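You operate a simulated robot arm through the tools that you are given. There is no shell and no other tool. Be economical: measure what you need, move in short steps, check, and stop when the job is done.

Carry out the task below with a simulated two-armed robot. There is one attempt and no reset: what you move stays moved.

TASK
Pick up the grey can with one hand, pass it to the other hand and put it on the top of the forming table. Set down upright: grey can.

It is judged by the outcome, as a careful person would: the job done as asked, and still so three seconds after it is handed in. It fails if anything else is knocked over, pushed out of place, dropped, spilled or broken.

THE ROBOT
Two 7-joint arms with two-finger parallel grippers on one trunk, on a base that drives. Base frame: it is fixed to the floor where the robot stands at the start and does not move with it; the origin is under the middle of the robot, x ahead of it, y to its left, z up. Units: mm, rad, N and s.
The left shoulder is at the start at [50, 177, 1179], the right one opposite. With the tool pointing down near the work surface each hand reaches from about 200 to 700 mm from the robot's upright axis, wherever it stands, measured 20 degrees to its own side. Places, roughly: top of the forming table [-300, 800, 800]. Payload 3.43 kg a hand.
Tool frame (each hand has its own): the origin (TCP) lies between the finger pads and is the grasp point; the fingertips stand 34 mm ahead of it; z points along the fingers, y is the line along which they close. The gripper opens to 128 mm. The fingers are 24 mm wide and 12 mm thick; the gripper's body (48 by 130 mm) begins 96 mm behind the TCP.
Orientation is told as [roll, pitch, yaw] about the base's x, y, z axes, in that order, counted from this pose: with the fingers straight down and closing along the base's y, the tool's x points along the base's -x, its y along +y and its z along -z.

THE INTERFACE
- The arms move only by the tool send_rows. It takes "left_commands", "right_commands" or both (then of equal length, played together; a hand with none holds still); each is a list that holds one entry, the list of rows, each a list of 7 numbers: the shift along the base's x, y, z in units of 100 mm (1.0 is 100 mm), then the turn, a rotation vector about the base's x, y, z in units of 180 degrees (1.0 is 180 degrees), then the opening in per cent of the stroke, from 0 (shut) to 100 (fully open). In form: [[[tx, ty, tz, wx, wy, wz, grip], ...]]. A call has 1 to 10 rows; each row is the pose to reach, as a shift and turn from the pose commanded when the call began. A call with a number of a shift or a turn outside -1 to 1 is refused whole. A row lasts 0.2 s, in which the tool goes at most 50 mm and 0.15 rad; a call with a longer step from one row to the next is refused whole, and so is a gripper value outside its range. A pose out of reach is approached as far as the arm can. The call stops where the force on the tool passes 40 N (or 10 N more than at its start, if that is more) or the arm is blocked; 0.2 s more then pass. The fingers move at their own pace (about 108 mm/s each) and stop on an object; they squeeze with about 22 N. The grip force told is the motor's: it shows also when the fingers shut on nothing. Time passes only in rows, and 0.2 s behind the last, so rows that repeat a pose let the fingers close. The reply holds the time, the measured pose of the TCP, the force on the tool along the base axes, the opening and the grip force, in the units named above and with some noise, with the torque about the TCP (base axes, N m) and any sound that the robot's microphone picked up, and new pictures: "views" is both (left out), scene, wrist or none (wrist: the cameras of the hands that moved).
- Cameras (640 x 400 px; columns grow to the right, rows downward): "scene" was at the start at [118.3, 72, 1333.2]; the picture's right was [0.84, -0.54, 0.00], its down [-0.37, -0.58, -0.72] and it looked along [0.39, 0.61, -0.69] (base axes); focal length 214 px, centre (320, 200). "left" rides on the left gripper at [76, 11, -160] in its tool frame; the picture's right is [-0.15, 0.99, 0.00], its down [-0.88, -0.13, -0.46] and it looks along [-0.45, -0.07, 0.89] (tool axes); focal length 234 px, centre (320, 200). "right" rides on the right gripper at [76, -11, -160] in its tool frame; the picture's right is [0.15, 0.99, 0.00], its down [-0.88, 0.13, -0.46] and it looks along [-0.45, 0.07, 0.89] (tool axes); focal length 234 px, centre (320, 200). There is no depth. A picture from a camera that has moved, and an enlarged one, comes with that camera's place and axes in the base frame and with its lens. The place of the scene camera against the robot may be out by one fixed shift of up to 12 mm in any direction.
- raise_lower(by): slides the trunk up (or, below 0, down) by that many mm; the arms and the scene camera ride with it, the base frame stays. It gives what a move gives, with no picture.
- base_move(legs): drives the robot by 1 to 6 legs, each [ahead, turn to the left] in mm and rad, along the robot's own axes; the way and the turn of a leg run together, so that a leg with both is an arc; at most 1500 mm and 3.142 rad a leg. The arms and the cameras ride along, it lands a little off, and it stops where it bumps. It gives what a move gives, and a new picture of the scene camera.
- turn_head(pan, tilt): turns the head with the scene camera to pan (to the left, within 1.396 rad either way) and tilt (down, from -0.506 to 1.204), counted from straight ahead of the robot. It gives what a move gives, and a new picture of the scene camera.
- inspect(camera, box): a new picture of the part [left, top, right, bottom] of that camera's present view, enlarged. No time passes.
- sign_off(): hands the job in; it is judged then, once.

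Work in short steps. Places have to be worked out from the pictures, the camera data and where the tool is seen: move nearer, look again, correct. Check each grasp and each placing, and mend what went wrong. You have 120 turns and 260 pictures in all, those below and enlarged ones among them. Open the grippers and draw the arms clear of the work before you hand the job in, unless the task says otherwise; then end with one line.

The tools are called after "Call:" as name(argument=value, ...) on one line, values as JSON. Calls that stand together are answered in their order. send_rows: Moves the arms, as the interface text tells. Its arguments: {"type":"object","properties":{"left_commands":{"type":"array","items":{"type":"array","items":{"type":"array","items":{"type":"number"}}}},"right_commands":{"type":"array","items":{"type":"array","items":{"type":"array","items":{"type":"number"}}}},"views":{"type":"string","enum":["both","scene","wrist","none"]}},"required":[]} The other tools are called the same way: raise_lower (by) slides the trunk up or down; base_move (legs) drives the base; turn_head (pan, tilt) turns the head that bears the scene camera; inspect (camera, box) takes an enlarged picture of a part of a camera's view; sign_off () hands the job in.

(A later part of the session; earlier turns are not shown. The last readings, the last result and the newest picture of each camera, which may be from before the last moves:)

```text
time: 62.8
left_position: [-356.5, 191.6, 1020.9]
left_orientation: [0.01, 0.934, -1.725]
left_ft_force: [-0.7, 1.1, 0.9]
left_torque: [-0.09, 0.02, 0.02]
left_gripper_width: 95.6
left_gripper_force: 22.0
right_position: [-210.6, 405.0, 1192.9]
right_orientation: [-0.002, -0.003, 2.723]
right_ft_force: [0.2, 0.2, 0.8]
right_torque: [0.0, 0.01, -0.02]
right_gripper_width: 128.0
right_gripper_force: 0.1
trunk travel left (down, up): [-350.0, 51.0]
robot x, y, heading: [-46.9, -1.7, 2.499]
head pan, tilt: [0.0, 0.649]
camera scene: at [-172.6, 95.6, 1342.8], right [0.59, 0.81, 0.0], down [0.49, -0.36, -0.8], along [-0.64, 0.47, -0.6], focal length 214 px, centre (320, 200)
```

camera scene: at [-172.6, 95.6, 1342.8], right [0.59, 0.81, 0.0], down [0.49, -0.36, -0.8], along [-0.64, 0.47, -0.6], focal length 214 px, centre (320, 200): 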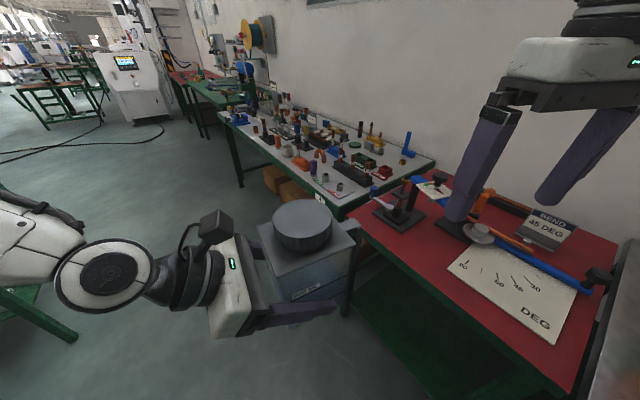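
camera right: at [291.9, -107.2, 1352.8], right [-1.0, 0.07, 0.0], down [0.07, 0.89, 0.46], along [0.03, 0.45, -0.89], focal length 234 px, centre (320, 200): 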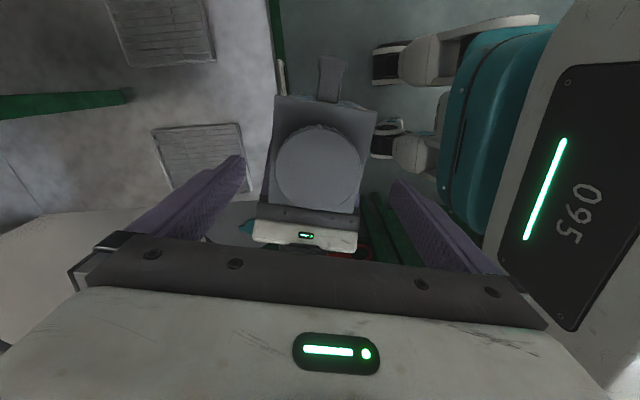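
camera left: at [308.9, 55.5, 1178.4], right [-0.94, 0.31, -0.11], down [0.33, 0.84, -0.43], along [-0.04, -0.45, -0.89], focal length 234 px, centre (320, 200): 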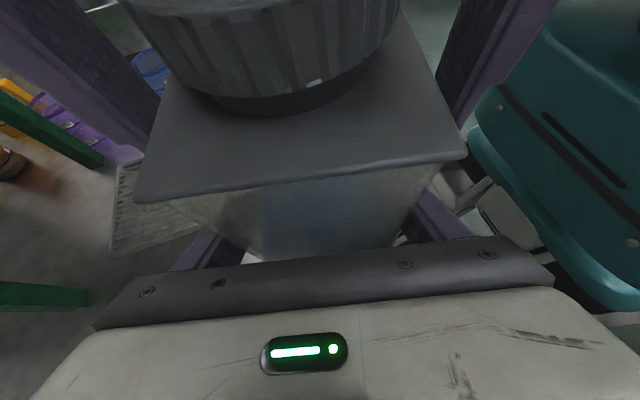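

Yaw relative to the robot is now 2.05, which suits the placement, and the can still hangs level. I test extending the hand forward so the base can stay farther from the table.

Call:
send_rows(left_commands=[[[-0.3, 0.22, 0, 0, 0, 0, 0], [-0.6, 0.44, 0, 0, 0, 0, 0], [-0.8, 0.59, 0, 0, 0, 0, 0], [-0.8, 0.59, 0, 0, 0, 0, 0]]], views="scene")

```text
time: 63.8
left_position: [-436.7, 249.9, 1019.4]
left_orientation: [0.007, 0.93, -1.723]
left_ft_force: [0.3, -0.1, 0.0]
left_torque: [-0.05, -0.01, 0.0]
left_gripper_width: 96.0
left_gripper_force: 21.8
right_position: [-211.0, 404.6, 1194.2]
right_orientation: [0.001, 0.0, 2.726]
right_ft_force: [-0.2, 0.8, 0.8]
right_torque: [0.0, -0.01, 0.02]
right_gripper_width: 128.0
right_gripper_force: 0.1
trunk travel left (down, up): [-350.0, 51.0]
robot x, y, heading: [-53.1, -2.2, 2.503]
head pan, tilt: [0.0, 0.649]
camera scene: at [-172.4, 95.6, 1342.8], right [0.59, 0.81, 0.0], down [0.49, -0.36, -0.8], along [-0.64, 0.47, -0.6], focal length 214 px, centre (320, 200)
```

scene: 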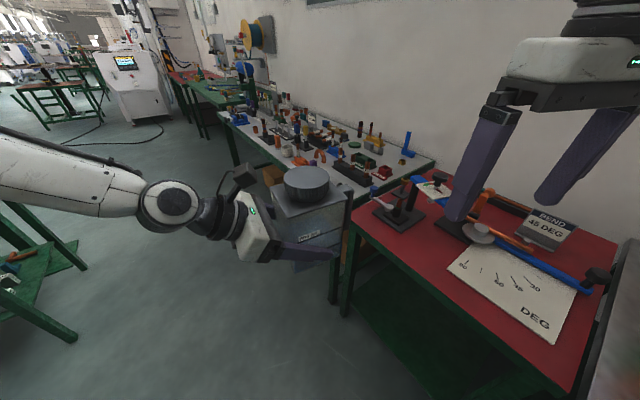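

The hand extends fully, at (460, 26) relative to the robot. I retract the unused right hand toward the robot, then turn to face the free spot and drive part of the way.

Call:
send_rows(right_commands=[[[0.3, -0.22, 0, 0, 0, 0, 100], [0.6, -0.44, 0, 0, 0, 0, 100], [0.8, -0.6, 0, 0, 0, 0, 100], [0.8, -0.6, 0, 0, 0, 0, 100]]], views="none")

Call:
base_move(legs=[[0, -0.583], [120, 0]])

```text
time: 64.8
left_position: [-436.1, 249.2, 1020.4]
left_orientation: [0.006, 0.928, -1.726]
left_ft_force: [-0.3, -0.2, -0.1]
left_torque: [-0.03, 0.05, 0.03]
left_gripper_width: 96.0
left_gripper_force: 21.6
right_position: [-131.1, 344.4, 1192.8]
right_orientation: [0.002, 0.0, 2.722]
right_ft_force: [0.2, 0.1, 0.7]
right_torque: [-0.01, 0.01, -0.01]
right_gripper_width: 128.0
right_gripper_force: 0.1
trunk travel left (down, up): [-350.0, 51.0]
robot x, y, heading: [-49.1, -1.2, 2.509]
head pan, tilt: [0.0, 0.649]
```

```text
time: 67.7
left_position: [-276.7, 533.7, 1019.9]
left_orientation: [0.004, 0.93, -2.307]
left_ft_force: [-0.6, 0.0, -0.2]
left_torque: [-0.07, 0.04, 0.0]
left_gripper_width: 96.1
left_gripper_force: 21.5
right_position: [29.7, 444.4, 1193.5]
right_orientation: [0.0, -0.001, 2.144]
right_ft_force: [0.2, 1.5, -1.4]
right_torque: [-0.05, 0.0, 0.02]
right_gripper_width: 128.0
right_gripper_force: 0.0
trunk travel left (down, up): [-350.0, 51.0]
robot x, y, heading: [-94.1, 115.5, 1.927]
head pan, tilt: [0.0, 0.649]
camera scene: at [-142.1, 263.0, 1342.6], right [0.94, 0.35, 0.0], down [0.21, -0.57, -0.8], along [-0.28, 0.75, -0.61], focal length 214 px, centre (320, 200)
```

scene: 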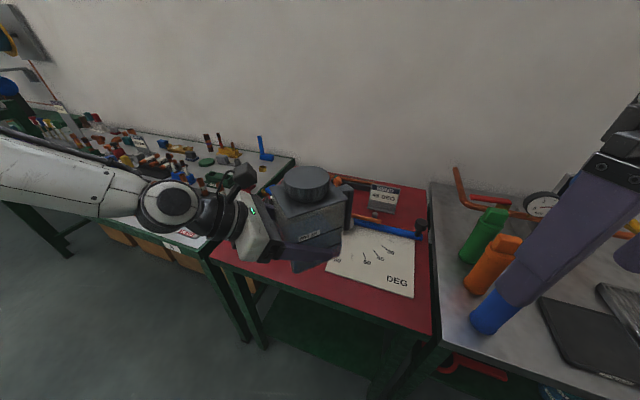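

The plate corner is confirmed near (−269, 645) and the front edge at y≈546. I drive 130 mm farther and turn 0.07 rad to bring the can over (−350, 643).

Call:
base_move(legs=[[130, 0], [0, 0.07]])

```text
time: 68.9
left_position: [-303.8, 624.3, 1016.2]
left_orientation: [0.041, 0.911, -2.314]
left_ft_force: [-1.1, -6.7, 4.6]
left_torque: [0.26, 0.28, 0.13]
left_gripper_width: 96.1
left_gripper_force: 21.4
right_position: [-8.8, 548.6, 1193.8]
right_orientation: [0.0, -0.002, 2.143]
right_ft_force: [-0.3, -0.1, 0.5]
right_torque: [-0.01, 0.02, 0.01]
right_gripper_width: 128.0
right_gripper_force: 0.0
trunk travel left (down, up): [-350.0, 51.0]
robot x, y, heading: [-128.8, 218.7, 1.922]
head pan, tilt: [0.0, 0.649]
stopped in leg 1: the force on the tool passed its limit at 74 N (the readings are from after the stop); the commanded pose is now the measured one
camera scene: at [-181.0, 366.7, 1342.9], right [0.94, 0.35, 0.0], down [0.21, -0.57, -0.8], along [-0.28, 0.75, -0.6], focal length 214 px, centre (320, 200)
```

scene: 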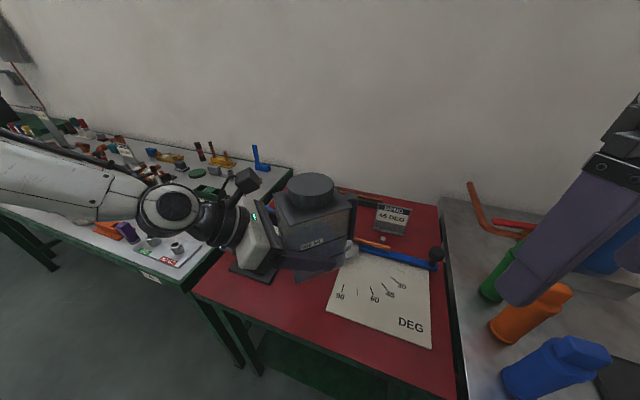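

Something was touched (74 N peak) before the planned end. I look closely before moving anything.

Call:
inspect(camera="scene", box=[190, 140, 470, 320])

Call:
inspect(camera="left", box=[0, 0, 640, 400])

Call:
inspect(camera="right", box=[0, 0, 640, 400])

```text
2.22 times, centred on (330, 230) of scene
camera zoom: at [-181.0, 366.7, 1342.9], right [0.94, 0.35, 0.0], down [0.21, -0.57, -0.8], along [-0.28, 0.75, -0.6], focal length 477 px, centre (298, 133)
```

zoom: 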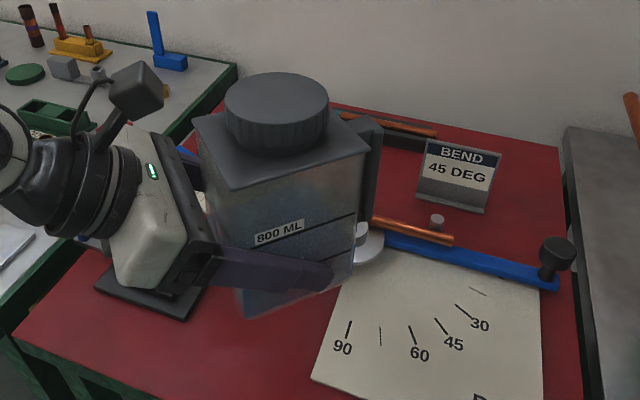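

```text
1.00 times, centred on (320, 200) of left (not enlarged: the box is as wide or as high as the picture)
camera zoom: at [-355.5, 562.1, 1174.2], right [0.64, -0.76, -0.09], down [-0.72, -0.56, -0.42], along [0.27, 0.33, -0.9], focal length 234 px, centre (320, 200)
```

zoom: 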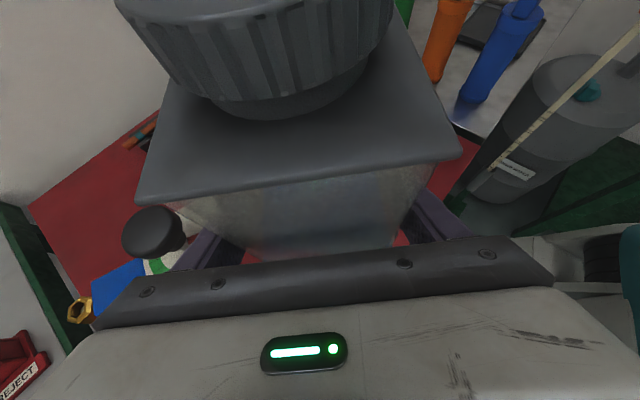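

```text
1.00 times, centred on (320, 200) of right (not enlarged: the box is as wide or as high as the picture)
camera zoom: at [41.5, 490.2, 1353.8], right [-0.75, -0.66, 0.0], down [-0.59, 0.67, 0.46], along [-0.3, 0.34, -0.89], focal length 234 px, centre (320, 200)
```

zoom: 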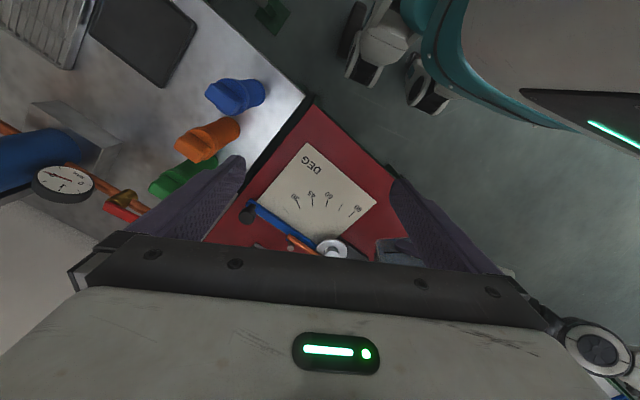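

The left finger or palm touched the tall stand on the left, whose black knob shows beside the hand. The stand still stands, with its base corner near (−435, 630). I back straight off.

Call:
base_move(legs=[[-100, 0]])

Call:
inspect(camera="left", box=[0, 0, 640, 400])

```text
time: 70.1
left_position: [-269.9, 531.4, 1015.5]
left_orientation: [0.047, 0.908, -2.309]
left_ft_force: [0.8, 0.6, 0.8]
left_torque: [-0.02, 0.02, 0.03]
left_gripper_width: 95.6
left_gripper_force: 22.0
right_position: [26.8, 455.9, 1192.8]
right_orientation: [0.0, -0.002, 2.141]
right_ft_force: [-0.1, -0.5, -0.3]
right_torque: [0.04, -0.05, 0.03]
right_gripper_width: 128.1
right_gripper_force: 0.0
trunk travel left (down, up): [-350.0, 51.0]
robot x, y, heading: [-97.9, 125.1, 1.925]
head pan, tilt: [0.0, 0.649]
camera scene: at [-146.2, 273.9, 1342.9], right [0.94, 0.35, 0.0], down [0.21, -0.57, -0.8], along [-0.28, 0.75, -0.6], focal length 214 px, centre (320, 200)
```

scene: 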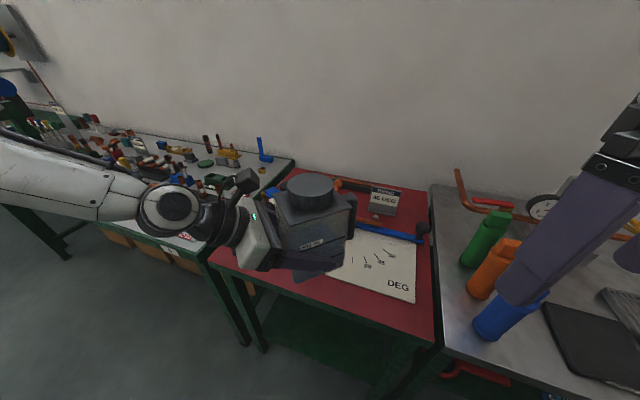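

```text
1.00 times, centred on (320, 200) of left (not enlarged: the box is as wide or as high as the picture)
camera zoom: at [-321.2, 469.8, 1173.6], right [0.65, -0.76, -0.09], down [-0.72, -0.56, -0.42], along [0.27, 0.33, -0.9], focal length 234 px, centre (320, 200)
```

zoom: 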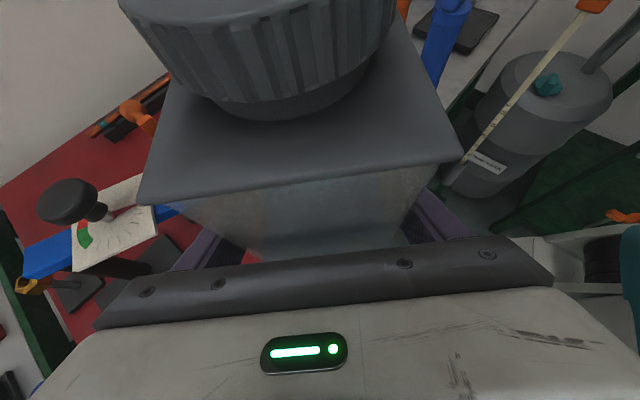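

The stand carries an overhanging dial plate and knob (about z 960–1000, x −460…−365, y 640–740), which is what was touched. I return to the earlier viewpoint to check that it did not move and to map the free area precisely.

Call:
base_move(legs=[[-134, 0], [0, 0.58]])

Call:
inspect(camera="scene", box=[340, 140, 640, 400])

```text
time: 73.0
left_position: [-419.5, 243.4, 1015.0]
left_orientation: [0.05, 0.908, -1.726]
left_ft_force: [-0.6, -0.3, -0.2]
left_torque: [-0.03, 0.0, -0.02]
left_gripper_width: 95.7
left_gripper_force: 21.5
right_position: [-130.3, 342.2, 1193.5]
right_orientation: [0.001, -0.002, 2.723]
right_ft_force: [-0.1, 0.5, 0.3]
right_torque: [0.0, 0.01, 0.0]
right_gripper_width: 128.0
right_gripper_force: 0.0
trunk travel left (down, up): [-350.0, 51.0]
robot x, y, heading: [-53.3, 1.6, 2.498]
head pan, tilt: [0.0, 0.649]
camera scene: at [-172.5, 94.9, 1342.8], right [0.59, 0.81, 0.0], down [0.49, -0.36, -0.8], along [-0.64, 0.47, -0.6], focal length 214 px, centre (320, 200)
```

scene: 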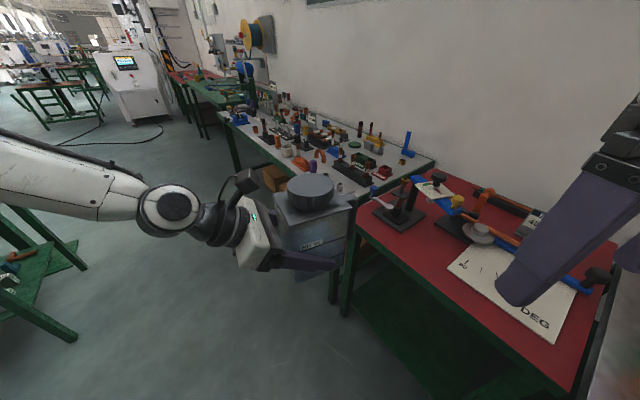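

```text
1.54 times, centred on (490, 270) of scene
camera zoom: at [-172.5, 94.9, 1342.8], right [0.59, 0.81, 0.0], down [0.49, -0.36, -0.8], along [-0.64, 0.47, -0.6], focal length 330 px, centre (58, 92)
```

zoom: 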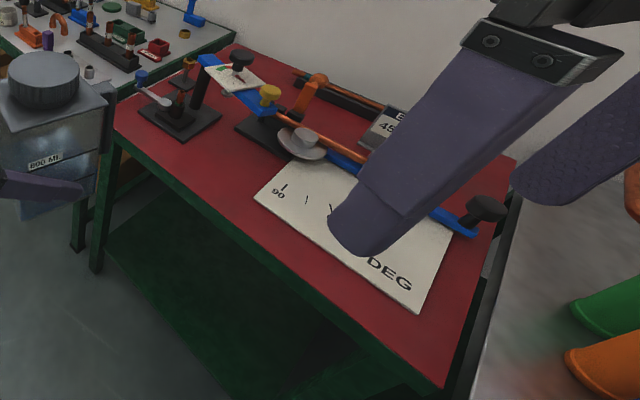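

Compared with the earlier picture from this pose, the stand and dial have not moved. The mapped free spot is a corner about x −370…−262, y 550…650, in front of the dial and left of the plate (x > −260, y > 618). So the hand must come straight in over the front edge, with the handle pointing away. I first restore the hand's level orientation, then yaw it further.

Call:
send_rows(left_commands=[[[0, 0, 0.05, 0.008, 0.0077, 0.0113, 0], [0, 0, 0.05, 0.008, 0.0077, 0.0113, 0]]], views="none")

Call:
send_rows(left_commands=[[[0, 0, 0, 0, 0, 0.04, 0], [0, 0, 0, 0, 0, 0.08, 0], [0, 0, 0, 0, 0, 0.12, 0], [0, 0, 0, 0, 0, 0.16, 0], [0, 0, 0, 0, 0, 0.16, 0]]], views="scene")

```text
time: 73.6
left_position: [-419.0, 243.0, 1019.3]
left_orientation: [0.006, 0.928, -1.725]
left_ft_force: [0.2, 0.4, 0.2]
left_torque: [-0.05, 0.02, 0.0]
left_gripper_width: 96.2
left_gripper_force: 22.0
right_position: [-130.5, 343.5, 1193.3]
right_orientation: [0.001, -0.001, 2.724]
right_ft_force: [-0.2, -0.5, 0.1]
right_torque: [-0.01, 0.0, -0.01]
right_gripper_width: 127.8
right_gripper_force: 0.0
trunk travel left (down, up): [-350.0, 51.0]
robot x, y, heading: [-46.9, 2.5, 2.509]
head pan, tilt: [0.0, 0.649]
```

```text
time: 74.8
left_position: [-493.1, 145.3, 985.5]
left_orientation: [0.009, 0.935, -1.225]
left_ft_force: [0.3, -1.4, -0.4]
left_torque: [-0.07, -0.04, 0.0]
left_gripper_width: 95.9
left_gripper_force: 21.6
left hand out of reach, approached as far as the arm can: row 1, 2, 3, 4, 5
right_position: [-129.3, 344.6, 1194.4]
right_orientation: [0.001, -0.003, 2.724]
right_ft_force: [0.5, 0.0, -0.2]
right_torque: [-0.03, 0.02, 0.02]
right_gripper_width: 128.1
right_gripper_force: 0.0
trunk travel left (down, up): [-350.0, 51.0]
robot x, y, heading: [-50.4, 1.5, 2.506]
head pan, tilt: [0.0, 0.649]
camera scene: at [-172.2, 95.2, 1342.8], right [0.59, 0.8, 0.0], down [0.49, -0.36, -0.8], along [-0.64, 0.47, -0.6], focal length 214 px, centre (320, 200)
```

scene: 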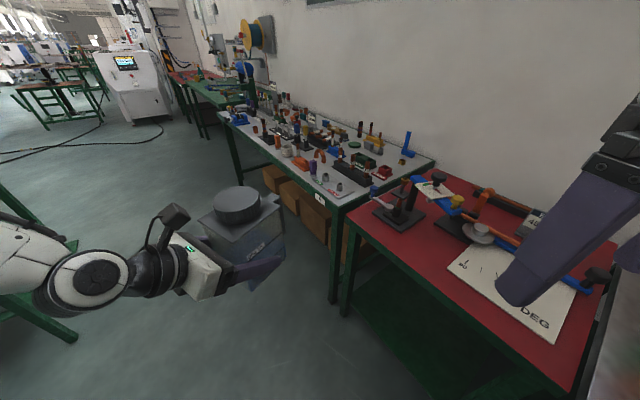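

Yaw relative to the robot is now about 2.55 at (442, 147). I test extending the hand farther forward so the base can stay clear of the table.

Call:
send_rows(left_commands=[[[-0.3, 0.22, 0, 0, 0, 0, 0], [-0.6, 0.44, 0, 0, 0, 0, 0], [-0.9, 0.66, 0, 0, 0, 0, 0], [-0.9, 0.66, 0, 0, 0, 0, 0]]], views="none")

```text
time: 75.8
left_position: [-587.5, 205.5, 986.3]
left_orientation: [0.005, 0.931, -1.225]
left_ft_force: [-0.7, -0.1, -0.7]
left_torque: [-0.08, 0.01, -0.03]
left_gripper_width: 95.9
left_gripper_force: 21.4
left hand out of reach, approached as far as the arm can: row 1, 2, 3, 4
right_position: [-129.5, 343.2, 1193.8]
right_orientation: [-0.001, -0.001, 2.724]
right_ft_force: [0.1, 0.0, -0.1]
right_torque: [-0.01, 0.02, 0.0]
right_gripper_width: 128.0
right_gripper_force: 0.1
trunk travel left (down, up): [-350.0, 51.0]
robot x, y, heading: [-50.5, -2.6, 2.503]
head pan, tilt: [0.0, 0.649]
```

The extension works, to (555, 152) relative. More hand yaw would let the robot stand farther from both tables, so I try another +0.25 rad.

Call:
send_rows(left_commands=[[[0, 0, 0, 0, 0, 0.04, 0], [0, 0, 0, 0, 0, 0.08, 0], [0, 0, 0, 0, 0, 0.08, 0], [0, 0, 0, 0, 0, 0.08, 0]]], views="scene")

```text
time: 76.8
left_position: [-619.7, 148.2, 969.8]
left_orientation: [0.037, 0.946, -0.971]
left_ft_force: [0.5, -0.3, -0.1]
left_torque: [-0.02, -0.01, 0.01]
left_gripper_width: 95.9
left_gripper_force: 21.8
left hand out of reach, approached as far as the arm can: row 1, 2, 3, 4
right_position: [-131.3, 343.0, 1193.7]
right_orientation: [-0.001, -0.001, 2.725]
right_ft_force: [0.8, 0.4, -0.1]
right_torque: [0.0, 0.0, 0.0]
right_gripper_width: 128.1
right_gripper_force: 0.0
trunk travel left (down, up): [-350.0, 51.0]
robot x, y, heading: [-49.5, -1.0, 2.511]
head pan, tilt: [0.0, 0.649]
camera scene: at [-172.5, 95.0, 1342.7], right [0.59, 0.81, 0.0], down [0.49, -0.36, -0.8], along [-0.64, 0.47, -0.61], focal length 214 px, centre (320, 200)
```

scene: 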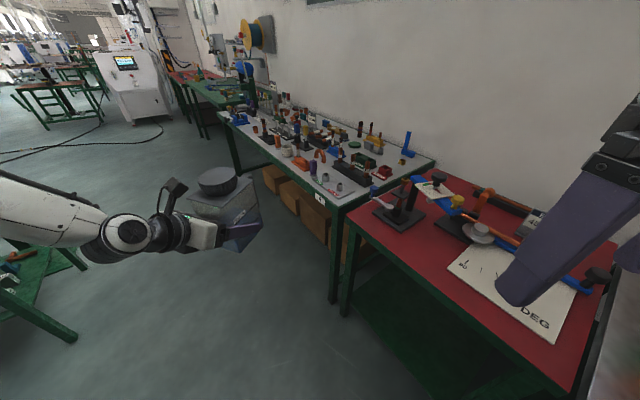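

Yaw relative is 2.80 now, with a small 2° tilt from the limit. I pull in 30 mm and level the hand again.

Call:
send_rows(left_commands=[[[0.12, -0.09, 0, -0.0037, 0.0012, 0.0044, 0], [0.24, -0.18, 0, -0.0075, 0.0025, 0.0088, 0], [0.24, -0.18, 0, -0.0075, 0.0025, 0.0088, 0]]], views="none")

```text
time: 77.6
left_position: [-608.8, 107.8, 961.9]
left_orientation: [-0.019, 0.92, -0.972]
left_ft_force: [-1.0, -0.4, -0.7]
left_torque: [-0.06, -0.05, -0.03]
left_gripper_width: 95.8
left_gripper_force: 22.4
left hand out of reach, approached as far as the arm can: row 1, 2, 3
right_position: [-129.4, 343.2, 1193.2]
right_orientation: [0.001, 0.0, 2.724]
right_ft_force: [0.3, 0.1, -0.1]
right_torque: [0.0, -0.02, -0.01]
right_gripper_width: 128.0
right_gripper_force: 0.1
trunk travel left (down, up): [-350.0, 51.0]
robot x, y, heading: [-45.0, -1.6, 2.507]
head pan, tilt: [0.0, 0.649]
```

Call:
send_rows(left_commands=[[[0, 0, 0, 0.005, -0.001, -0.006, 0], [0, 0, 0, 0.005, -0.001, -0.006, 0]]], views="none")

```text
time: 78.2
left_position: [-607.7, 107.9, 960.6]
left_orientation: [-0.011, 0.923, -0.976]
left_ft_force: [-0.4, -0.9, 0.0]
left_torque: [-0.04, -0.07, -0.04]
left_gripper_width: 96.0
left_gripper_force: 22.0
right_position: [-131.0, 343.6, 1194.4]
right_orientation: [0.0, 0.0, 2.725]
right_ft_force: [-0.1, 1.0, -0.6]
right_torque: [-0.02, 0.02, -0.01]
right_gripper_width: 128.0
right_gripper_force: 0.1
trunk travel left (down, up): [-350.0, 51.0]
robot x, y, heading: [-52.6, -2.3, 2.507]
head pan, tilt: [0.0, 0.649]
```

The can is level within 1° and the hand is at (515, 242) relative, yaw 2.80. For the final heading of 1.91 the robot should stand at about (82, 194). I get there in reverse so the can sweeps only over free floor, turning left, backing 235 mm, then turning back toward the table in stages.

Call:
base_move(legs=[[0, 1.608]])

```text
time: 82.5
left_position: [-139.2, -561.7, 960.7]
left_orientation: [-0.01, 0.923, 0.628]
left_ft_force: [0.2, -0.3, 0.0]
left_torque: [0.0, -0.05, 0.0]
left_gripper_width: 96.0
left_gripper_force: 22.5
right_position: [-391.0, -92.2, 1193.6]
right_orientation: [0.0, -0.002, -1.954]
right_ft_force: [1.5, 0.9, -0.9]
right_torque: [0.03, 0.0, 0.01]
right_gripper_width: 128.0
right_gripper_force: 0.0
trunk travel left (down, up): [-350.0, 51.0]
robot x, y, heading: [-53.4, 0.2, -2.171]
head pan, tilt: [0.0, 0.649]
camera scene: at [-134.4, -128.1, 1342.8], right [-0.82, 0.57, 0.0], down [0.34, 0.5, -0.8], along [-0.45, -0.66, -0.6], focal length 214 px, centre (320, 200)
```

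scene: 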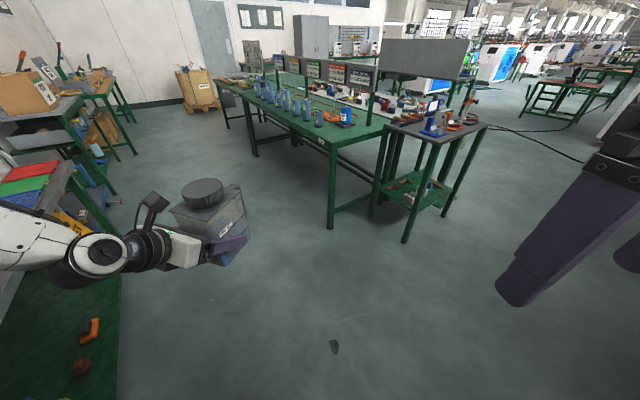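

The floor around is free. I back up 235 mm and turn clockwise 1.7 rad, stopping short of the table.

Call:
base_move(legs=[[-235, 0], [0, -1.7]])

```text
time: 88.4
left_position: [-461.4, 357.3, 962.3]
left_orientation: [-0.011, 0.924, -1.08]
left_ft_force: [0.2, -0.1, 0.0]
left_torque: [-0.06, -0.03, 0.02]
left_gripper_width: 96.1
left_gripper_force: 22.2
right_position: [38.6, 543.9, 1192.3]
right_orientation: [0.0, -0.002, 2.624]
right_ft_force: [0.3, -0.1, 0.3]
right_torque: [-0.02, -0.03, 0.02]
right_gripper_width: 128.1
right_gripper_force: 0.0
trunk travel left (down, up): [-350.0, 51.0]
robot x, y, heading: [83.4, 192.9, 2.406]
head pan, tilt: [0.0, 0.649]
camera scene: at [-29.3, 300.8, 1342.8], right [0.67, 0.74, 0.0], down [0.45, -0.41, -0.8], along [-0.59, 0.54, -0.6], focal length 214 px, centre (320, 200)
```

scene: 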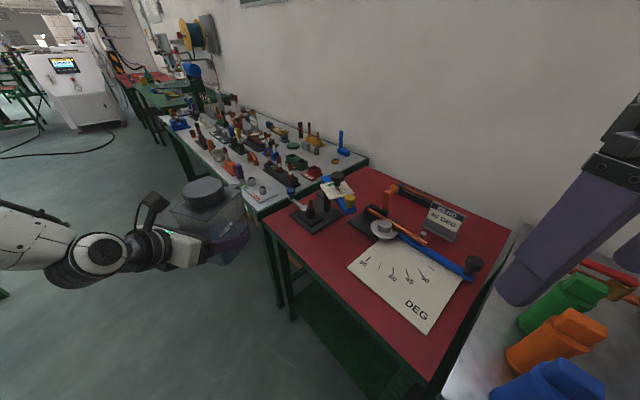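

Robot is at (83, 193), heading 2.41, with a clear view. I enlarge the target corner to refine the map.

Call:
inspect(camera="scene", box=[250, 150, 430, 340])

```text
2.11 times, centred on (340, 245) of scene
camera zoom: at [-29.3, 300.8, 1342.8], right [0.67, 0.74, 0.0], down [0.45, -0.41, -0.8], along [-0.59, 0.54, -0.6], focal length 452 px, centre (278, 105)
```

zoom: 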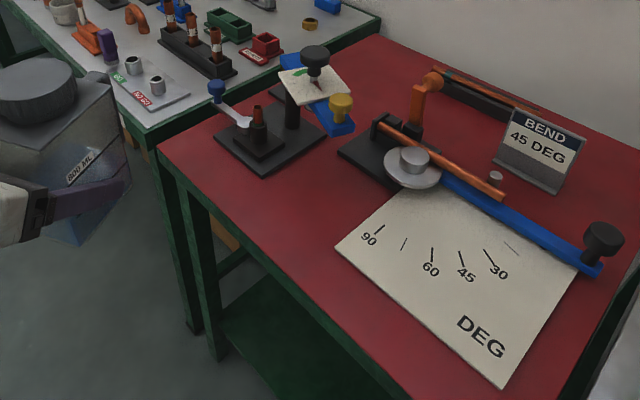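

The stand's beam end and yellow knob triangulate to (−315…−334, 700, 936–975), so a handle pointing away from the edge would hit it. The can must go down with the handle sideways, and for that the left hand should hold it from above. I look for a free surface near the front edge of the neighbouring table to set it down briefly and regrip.

Call:
turn_head(pan=-0.9, tilt=0.75)

Call:
inspect(camera="right", box=[0, 0, 640, 400])

```text
time: 89.6
left_position: [-461.9, 356.1, 960.9]
left_orientation: [-0.011, 0.924, -1.077]
left_ft_force: [-0.7, 0.1, 0.0]
left_torque: [-0.08, -0.05, -0.02]
left_gripper_width: 95.8
left_gripper_force: 22.2
right_position: [38.4, 543.0, 1193.1]
right_orientation: [0.0, -0.001, 2.623]
right_ft_force: [-0.1, 0.3, 0.5]
right_torque: [0.02, 0.02, 0.0]
right_gripper_width: 128.2
right_gripper_force: 0.0
trunk travel left (down, up): [-350.0, 51.0]
robot x, y, heading: [86.7, 190.9, 2.408]
head pan, tilt: [-0.901, 0.75]
camera scene: at [40.3, 325.1, 1334.2], right [1.0, -0.07, 0.0], down [-0.04, -0.68, -0.73], along [0.05, 0.73, -0.68], focal length 214 px, centre (320, 200)
```

scene: 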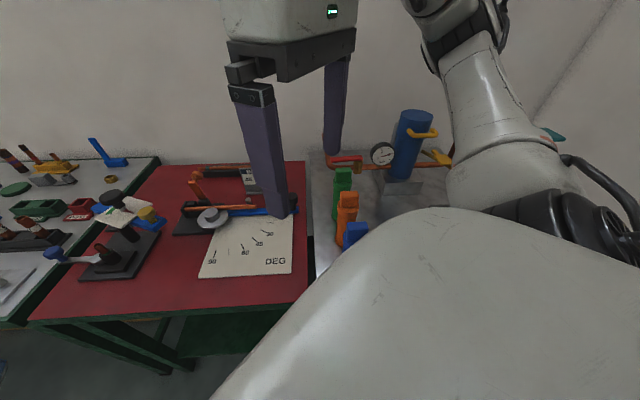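

```text
1.00 times, centred on (320, 200) of right (not enlarged: the box is as wide or as high as the picture)
camera zoom: at [108.9, 515.0, 1353.5], right [-0.36, -0.93, 0.0], down [-0.83, 0.32, 0.46], along [-0.43, 0.17, -0.89], focal length 234 px, centre (320, 200)
```

zoom: 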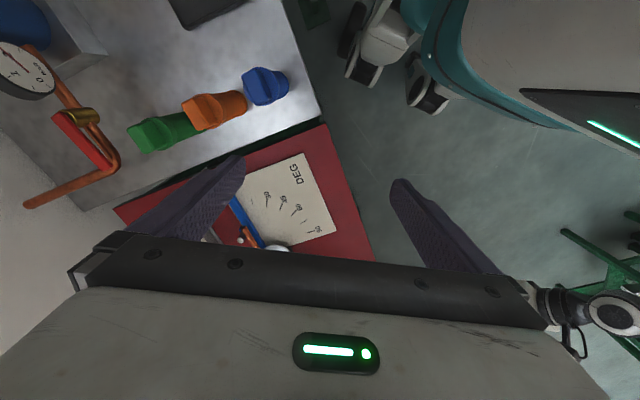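

There is no room on the neighbouring table, but the can's original tray is a known free spot. The plan is to go back and stand the can in the tray, regrip it with the left hand from above, then bring it to the forming table with the handle sideways. I drive out the way I came.

Call:
base_move(legs=[[0, 1.7], [455, 0]])

Call:
turn_head(pan=0.0, tilt=0.7)

```text
time: 96.4
left_position: [-269.4, -738.3, 959.7]
left_orientation: [-0.01, 0.923, 0.62]
left_ft_force: [0.4, 0.8, -0.4]
left_torque: [0.04, -0.06, 0.01]
left_gripper_width: 96.1
left_gripper_force: 21.6
right_position: [-516.7, -267.5, 1193.0]
right_orientation: [-0.001, -0.001, -1.963]
right_ft_force: [0.0, 0.4, 0.4]
right_torque: [0.01, 0.03, 0.03]
right_gripper_width: 127.9
right_gripper_force: 0.0
trunk travel left (down, up): [-350.0, 51.0]
robot x, y, heading: [-177.3, -178.8, -2.178]
head pan, tilt: [-0.901, 0.75]
camera scene: at [-294.5, -238.7, 1334.1], right [-0.06, 1.0, 0.0], down [0.68, 0.04, -0.73], along [-0.73, -0.04, -0.68], focal length 214 px, centre (320, 200)
```

scene: 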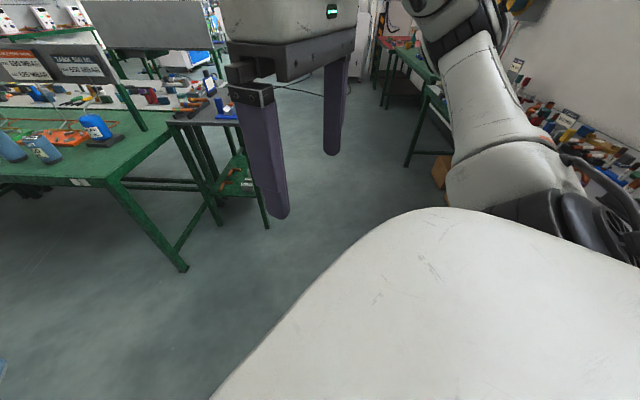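

```text
time: 97.6
left_position: [-269.9, -738.2, 960.6]
left_orientation: [-0.011, 0.924, 0.621]
left_ft_force: [0.7, 0.2, -0.6]
left_torque: [0.03, -0.04, 0.02]
left_gripper_width: 95.6
left_gripper_force: 22.0
right_position: [-517.6, -267.0, 1193.4]
right_orientation: [0.0, -0.002, -1.963]
right_ft_force: [-0.7, 0.4, 0.1]
right_torque: [-0.01, 0.05, 0.03]
right_gripper_width: 127.9
right_gripper_force: 0.1
trunk travel left (down, up): [-350.0, 51.0]
robot x, y, heading: [-177.8, -176.7, -2.186]
head pan, tilt: [0.0, 0.7]
camera scene: at [-260.2, -302.9, 1338.4], right [-0.82, 0.57, 0.0], down [0.37, 0.53, -0.76], along [-0.44, -0.63, -0.64], focal length 214 px, centre (320, 200)
```

scene: 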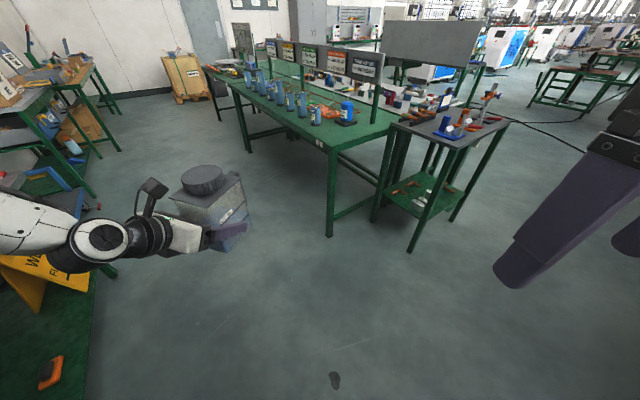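

The path is clear. I turn left to face the original table (heading 0).

Call:
base_move(legs=[[0, 1.1]])

Call:
base_move(legs=[[0, 1.08]])

```text
time: 100.8
left_position: [283.7, -512.2, 959.9]
left_orientation: [-0.01, 0.922, 1.729]
left_ft_force: [-1.0, 0.2, -0.1]
left_torque: [0.08, 0.01, 0.0]
left_gripper_width: 96.0
left_gripper_force: 21.6
right_position: [-249.2, -523.3, 1193.7]
right_orientation: [-0.001, -0.003, -0.856]
right_ft_force: [0.7, 1.3, -0.7]
right_torque: [0.02, -0.02, -0.03]
right_gripper_width: 127.9
right_gripper_force: 0.0
trunk travel left (down, up): [-350.0, 51.0]
robot x, y, heading: [-174.9, -176.0, -1.077]
head pan, tilt: [0.0, 0.7]
camera scene: at [-96.7, -311.8, 1338.4], right [-0.88, -0.48, 0.0], down [-0.31, 0.57, -0.76], along [0.36, -0.67, -0.64], focal length 214 px, centre (320, 200)
```

scene: 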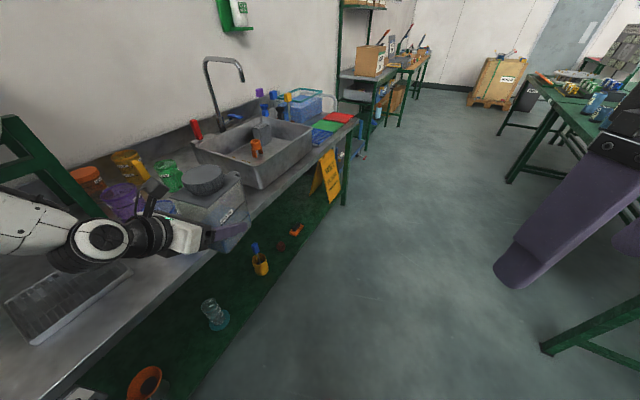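

```text
time: 103.9
left_position: [336.5, 68.7, 961.7]
left_orientation: [-0.011, 0.92, 2.808]
left_ft_force: [0.8, 0.5, -0.4]
left_torque: [0.01, 0.08, 0.02]
left_gripper_width: 96.3
left_gripper_force: 22.1
right_position: [94.4, -404.6, 1193.2]
right_orientation: [0.0, -0.003, 0.223]
right_ft_force: [0.7, 0.4, 0.6]
right_torque: [-0.01, 0.04, 0.01]
right_gripper_width: 128.2
right_gripper_force: 0.0
trunk travel left (down, up): [-350.0, 51.0]
robot x, y, heading: [-174.9, -176.9, 0.008]
head pan, tilt: [0.0, 0.7]
camera scene: at [-15.8, -174.1, 1338.4], right [0.0, -1.0, 0.0], down [-0.64, 0.0, -0.76], along [0.76, 0.0, -0.64], focal length 214 px, centre (320, 200)
```

scene: 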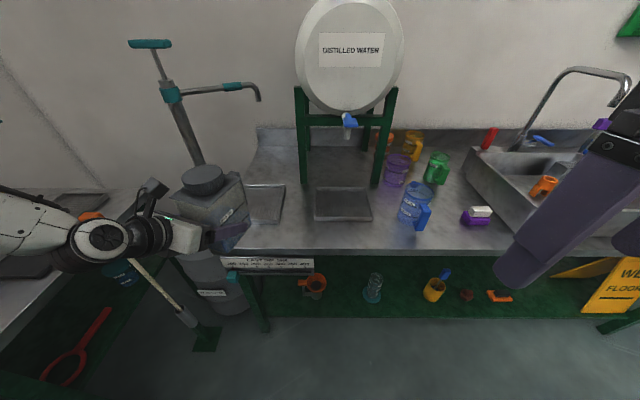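

Now I drive 262 mm straight forward so the can comes over its tray, with its bottom at about z 900 and the tray rim at about 815.

Call:
base_move(legs=[[262, 0]])

Call:
send_rows(left_commands=[[[0, -0.1, 0, 0, 0, 0, 0], [0, -0.1, 0, 0, 0, 0, 0]]], views="both")

```text
time: 105.8
left_position: [597.4, 68.8, 960.5]
left_orientation: [-0.012, 0.919, 2.804]
left_ft_force: [0.3, 0.2, -1.0]
left_torque: [0.0, 0.09, 0.0]
left_gripper_width: 96.0
left_gripper_force: 22.4
right_position: [356.4, -404.4, 1193.2]
right_orientation: [0.0, -0.002, 0.221]
right_ft_force: [0.5, -0.3, -1.2]
right_torque: [0.0, 0.03, -0.01]
right_gripper_width: 127.9
right_gripper_force: 0.1
trunk travel left (down, up): [-350.0, 51.0]
robot x, y, heading: [86.3, -175.1, 0.002]
head pan, tilt: [0.0, 0.7]
camera scene: at [245.9, -173.5, 1338.3], right [0.0, -1.0, 0.0], down [-0.65, 0.0, -0.76], along [0.76, 0.0, -0.65], focal length 214 px, centre (320, 200)
```

scene: 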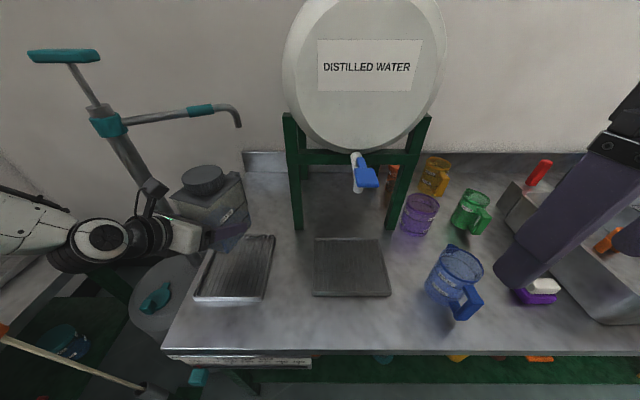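

```text
time: 106.4
left_position: [597.0, 61.5, 960.3]
left_orientation: [-0.004, 0.924, 2.807]
left_ft_force: [-0.5, 0.4, 0.0]
left_torque: [0.01, 0.05, 0.04]
left_gripper_width: 96.0
left_gripper_force: 21.5
right_position: [355.1, -404.1, 1193.9]
right_orientation: [0.002, -0.002, 0.223]
right_ft_force: [-0.1, 0.1, 0.1]
right_torque: [0.0, -0.02, -0.03]
right_gripper_width: 128.1
right_gripper_force: 0.0
trunk travel left (down, up): [-350.0, 51.0]
robot x, y, heading: [85.5, -174.7, 0.004]
head pan, tilt: [0.0, 0.7]
camera scene: at [245.1, -173.2, 1338.4], right [0.0, -1.0, 0.0], down [-0.64, 0.0, -0.76], along [0.76, 0.0, -0.64], focal length 214 px, centre (320, 200)
camera left: at [515.6, 76.6, 1115.7], right [-0.41, -0.91, -0.12], down [-0.8, 0.42, -0.43], along [0.44, -0.08, -0.9], focal length 234 px, centre (320, 200)
```

scene: 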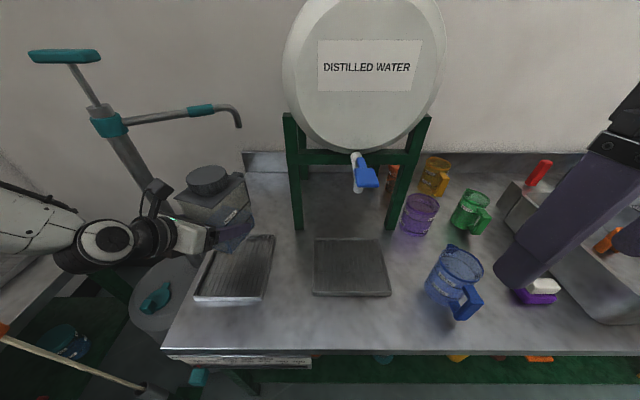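
left: 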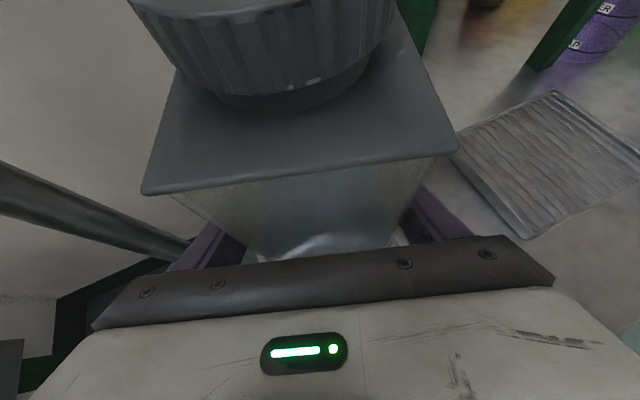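

The tray is confirmed at x 487–698, y −28…140, with the can centred over it. I lower the trunk 80 mm, then finish with small arm steps.

Call:
raise_lower(by=-80)

Call:
send_rows(left_commands=[[[0, 0, -0.05, 0, 0, 0, 0], [0, 0, -0.1, 0, 0, 0, 0]]], views="both")

```text
time: 107.5
left_position: [597.1, 61.0, 878.8]
left_orientation: [-0.005, 0.926, 2.802]
left_ft_force: [0.2, -0.7, 0.7]
left_torque: [0.0, 0.05, -0.02]
left_gripper_width: 95.9
left_gripper_force: 21.8
right_position: [355.5, -404.6, 1112.9]
right_orientation: [-0.001, -0.001, 0.221]
right_ft_force: [-0.3, 0.6, 0.2]
right_torque: [-0.01, 0.02, 0.02]
right_gripper_width: 127.8
right_gripper_force: 0.1
trunk travel left (down, up): [-270.0, 131.0]
robot x, y, heading: [82.3, -179.5, 0.006]
head pan, tilt: [0.0, 0.7]
```

```text
time: 108.1
left_position: [598.5, 61.0, 873.6]
left_orientation: [-0.008, 0.933, 2.804]
left_ft_force: [-4.7, 1.0, 11.1]
left_torque: [-1.01, -0.46, -0.21]
left_gripper_width: 96.0
left_gripper_force: 22.1
right_position: [353.2, -404.9, 1114.8]
right_orientation: [-0.001, -0.004, 0.221]
right_ft_force: [0.4, 0.0, -0.2]
right_torque: [-0.04, 0.01, -0.02]
right_gripper_width: 128.1
right_gripper_force: 0.1
trunk travel left (down, up): [-270.0, 131.0]
robot x, y, heading: [86.4, -177.8, 0.005]
head pan, tilt: [0.0, 0.7]
camera scene: at [243.1, -173.7, 1259.1], right [0.0, -1.0, 0.0], down [-0.64, 0.0, -0.77], along [0.77, 0.0, -0.64], focal length 214 px, centre (320, 200)
camera left: at [514.8, 76.1, 1029.0], right [-0.4, -0.91, -0.12], down [-0.8, 0.41, -0.44], along [0.45, -0.08, -0.89], focal length 234 px, centre (320, 200)
```

scene: 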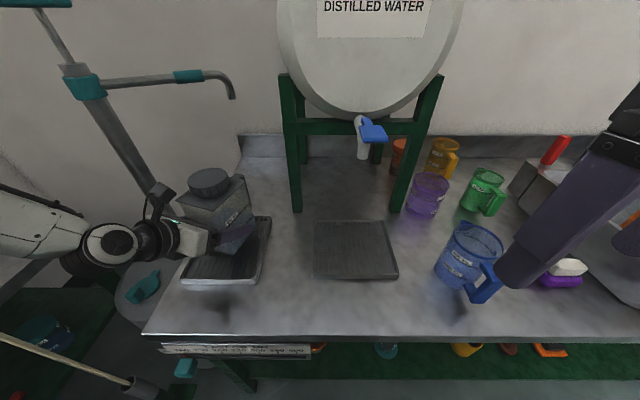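
left: 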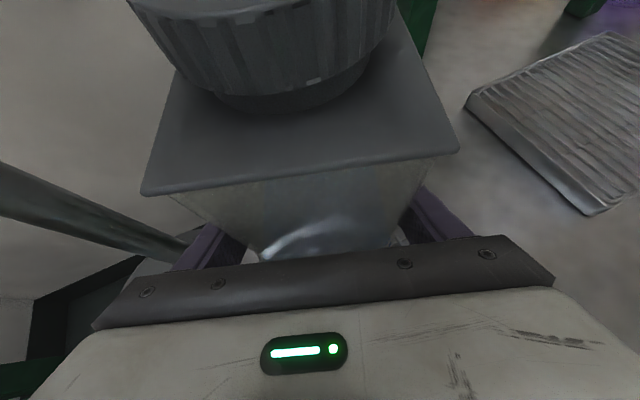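

The can touches down (11 N up). I open the left gripper and withdraw along the hand's own line.

Call:
send_rows(left_commands=[[[0, 0, 0, 0, 0, 0, 100], [0, 0, 0, 0, 0, 0, 100], [0, 0, 0, 0, 0, 0, 100]]], views="none")

Call:
send_rows(left_commands=[[[-0.15, 0.053, 0.12, 0, 0, 0, 100], [-0.35, 0.123, 0.28, 0, 0, 0, 100], [-0.6, 0.21, 0.48, 0, 0, 0, 100], [-0.85, 0.3, 0.68, 0, 0, 0, 100], [-1.0, 0.35, 0.8, 0, 0, 0, 100], [-1.0, 0.35, 0.8, 0, 0, 0, 100]]], views="both")

```text
time: 108.9
left_position: [597.2, 61.1, 869.2]
left_orientation: [-0.005, 0.926, 2.806]
left_ft_force: [0.7, -0.5, -0.9]
left_torque: [0.03, 0.03, -0.01]
left_gripper_width: 128.4
left_gripper_force: 0.1
right_position: [354.7, -405.4, 1114.2]
right_orientation: [-0.001, -0.002, 0.22]
right_ft_force: [-0.5, 0.2, -0.5]
right_torque: [0.03, 0.02, 0.0]
right_gripper_width: 128.2
right_gripper_force: 0.0
trunk travel left (down, up): [-270.0, 131.0]
robot x, y, heading: [87.4, -176.5, -0.001]
head pan, tilt: [0.0, 0.7]
```

```text
time: 110.3
left_position: [516.3, 105.3, 949.4]
left_orientation: [-0.004, 0.924, 2.806]
left_ft_force: [-0.1, 0.0, 0.0]
left_torque: [0.03, 0.01, -0.05]
left_gripper_width: 128.2
left_gripper_force: 0.0
left hand out of reach, approached as far as the arm can: row 4, 5, 6
right_position: [356.3, -404.4, 1115.2]
right_orientation: [0.001, -0.001, 0.222]
right_ft_force: [0.2, 0.4, 0.1]
right_torque: [0.0, -0.02, -0.01]
right_gripper_width: 128.1
right_gripper_force: 0.1
trunk travel left (down, up): [-270.0, 131.0]
robot x, y, heading: [83.3, -180.1, 0.005]
head pan, tilt: [0.0, 0.7]
camera scene: at [244.8, -173.7, 1258.5], right [0.0, -1.0, 0.0], down [-0.64, 0.0, -0.76], along [0.76, 0.0, -0.64], focal length 214 px, centre (320, 200)
camera left: at [434.6, 121.6, 1105.9], right [-0.41, -0.91, -0.12], down [-0.8, 0.42, -0.43], along [0.44, -0.08, -0.9], focal length 234 px, centre (320, 200)
```

scene: 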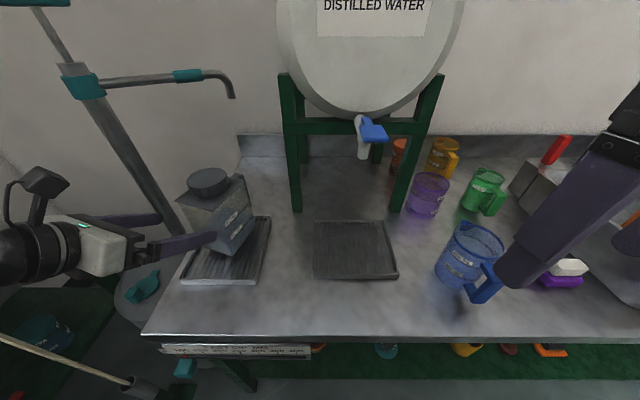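
left: 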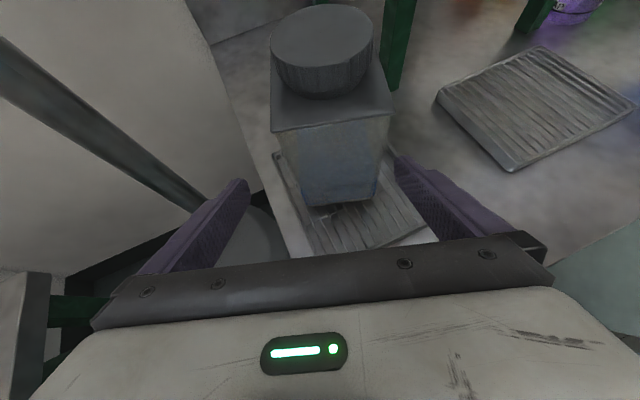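

The can stands upright in the tray again. I back the base off 200 mm and unwind the left hand's yaw.

Call:
base_move(legs=[[-200, 0]])

Call:
send_rows(left_commands=[[[-0.05, 0, 0.1, 0, 0, -0.0465, 100], [-0.1, 0, 0.2, 0, 0, -0.093, 100], [-0.1, 0, 0.3, 0, 0, -0.1395, 100], [-0.1, 0, 0.4, 0, 0, -0.186, 100], [-0.1, 0, 0.5, 0, 0, -0.2325, 100], [-0.1, 0, 0.6, 0, 0, -0.279, 100], [-0.1, 0, 0.7, 0, 0, -0.3255, 100], [-0.1, 0, 0.8, 0, 0, -0.372, 100], [-0.1, 0, 0.8, 0, 0, -0.4185, 100], [-0.1, 0, 0.8, 0, 0, -0.465, 100]]], views="scene")

```text
time: 111.9
left_position: [317.1, 105.4, 950.3]
left_orientation: [-0.006, 0.927, 2.805]
left_ft_force: [-0.9, 0.1, 0.5]
left_torque: [0.02, -0.03, 0.0]
left_gripper_width: 128.0
left_gripper_force: 0.1
right_position: [154.4, -405.6, 1113.6]
right_orientation: [0.002, -0.002, 0.221]
right_ft_force: [0.4, -0.5, -0.1]
right_torque: [-0.02, 0.0, -0.01]
right_gripper_width: 127.9
right_gripper_force: 0.0
trunk travel left (down, up): [-270.0, 131.0]
robot x, y, heading: [-112.9, -175.1, 0.008]
head pan, tilt: [0.0, 0.7]
camera scene: at [44.5, -174.4, 1258.6], right [0.0, -1.0, 0.0], down [-0.64, 0.0, -0.77], along [0.77, 0.0, -0.64], focal length 214 px, centre (320, 200)
```

scene: 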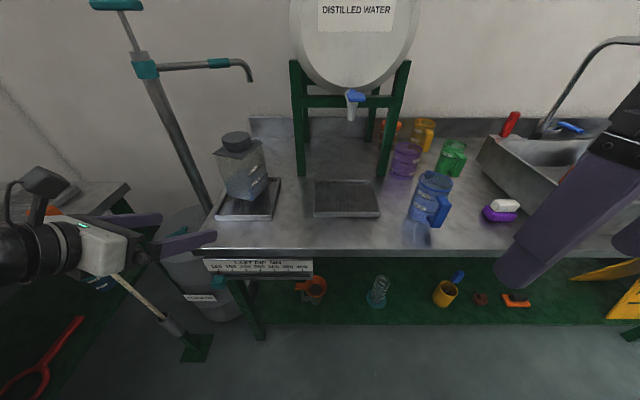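

```text
time: 114.1
left_position: [307.2, 105.5, 1029.1]
left_orientation: [-0.007, 0.924, 1.342]
left_ft_force: [-0.4, -0.2, -0.2]
left_torque: [-0.02, 0.01, 0.03]
left_gripper_width: 128.2
left_gripper_force: 0.0
right_position: [156.9, -405.5, 1114.2]
right_orientation: [-0.001, -0.002, 0.22]
right_ft_force: [0.1, 0.5, 0.4]
right_torque: [0.03, -0.01, -0.01]
right_gripper_width: 128.2
right_gripper_force: 0.1
trunk travel left (down, up): [-270.0, 131.0]
robot x, y, heading: [-116.3, -175.5, 0.004]
head pan, tilt: [0.0, 0.7]
camera scene: at [45.4, -174.6, 1258.4], right [0.0, -1.0, 0.0], down [-0.64, 0.0, -0.76], along [0.76, 0.0, -0.64], focal length 214 px, centre (320, 200)
```

scene: 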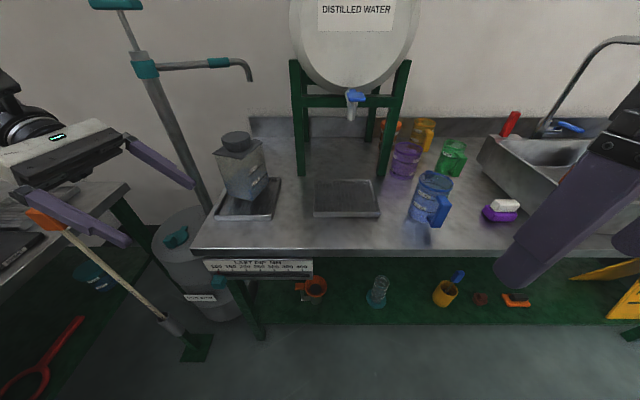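

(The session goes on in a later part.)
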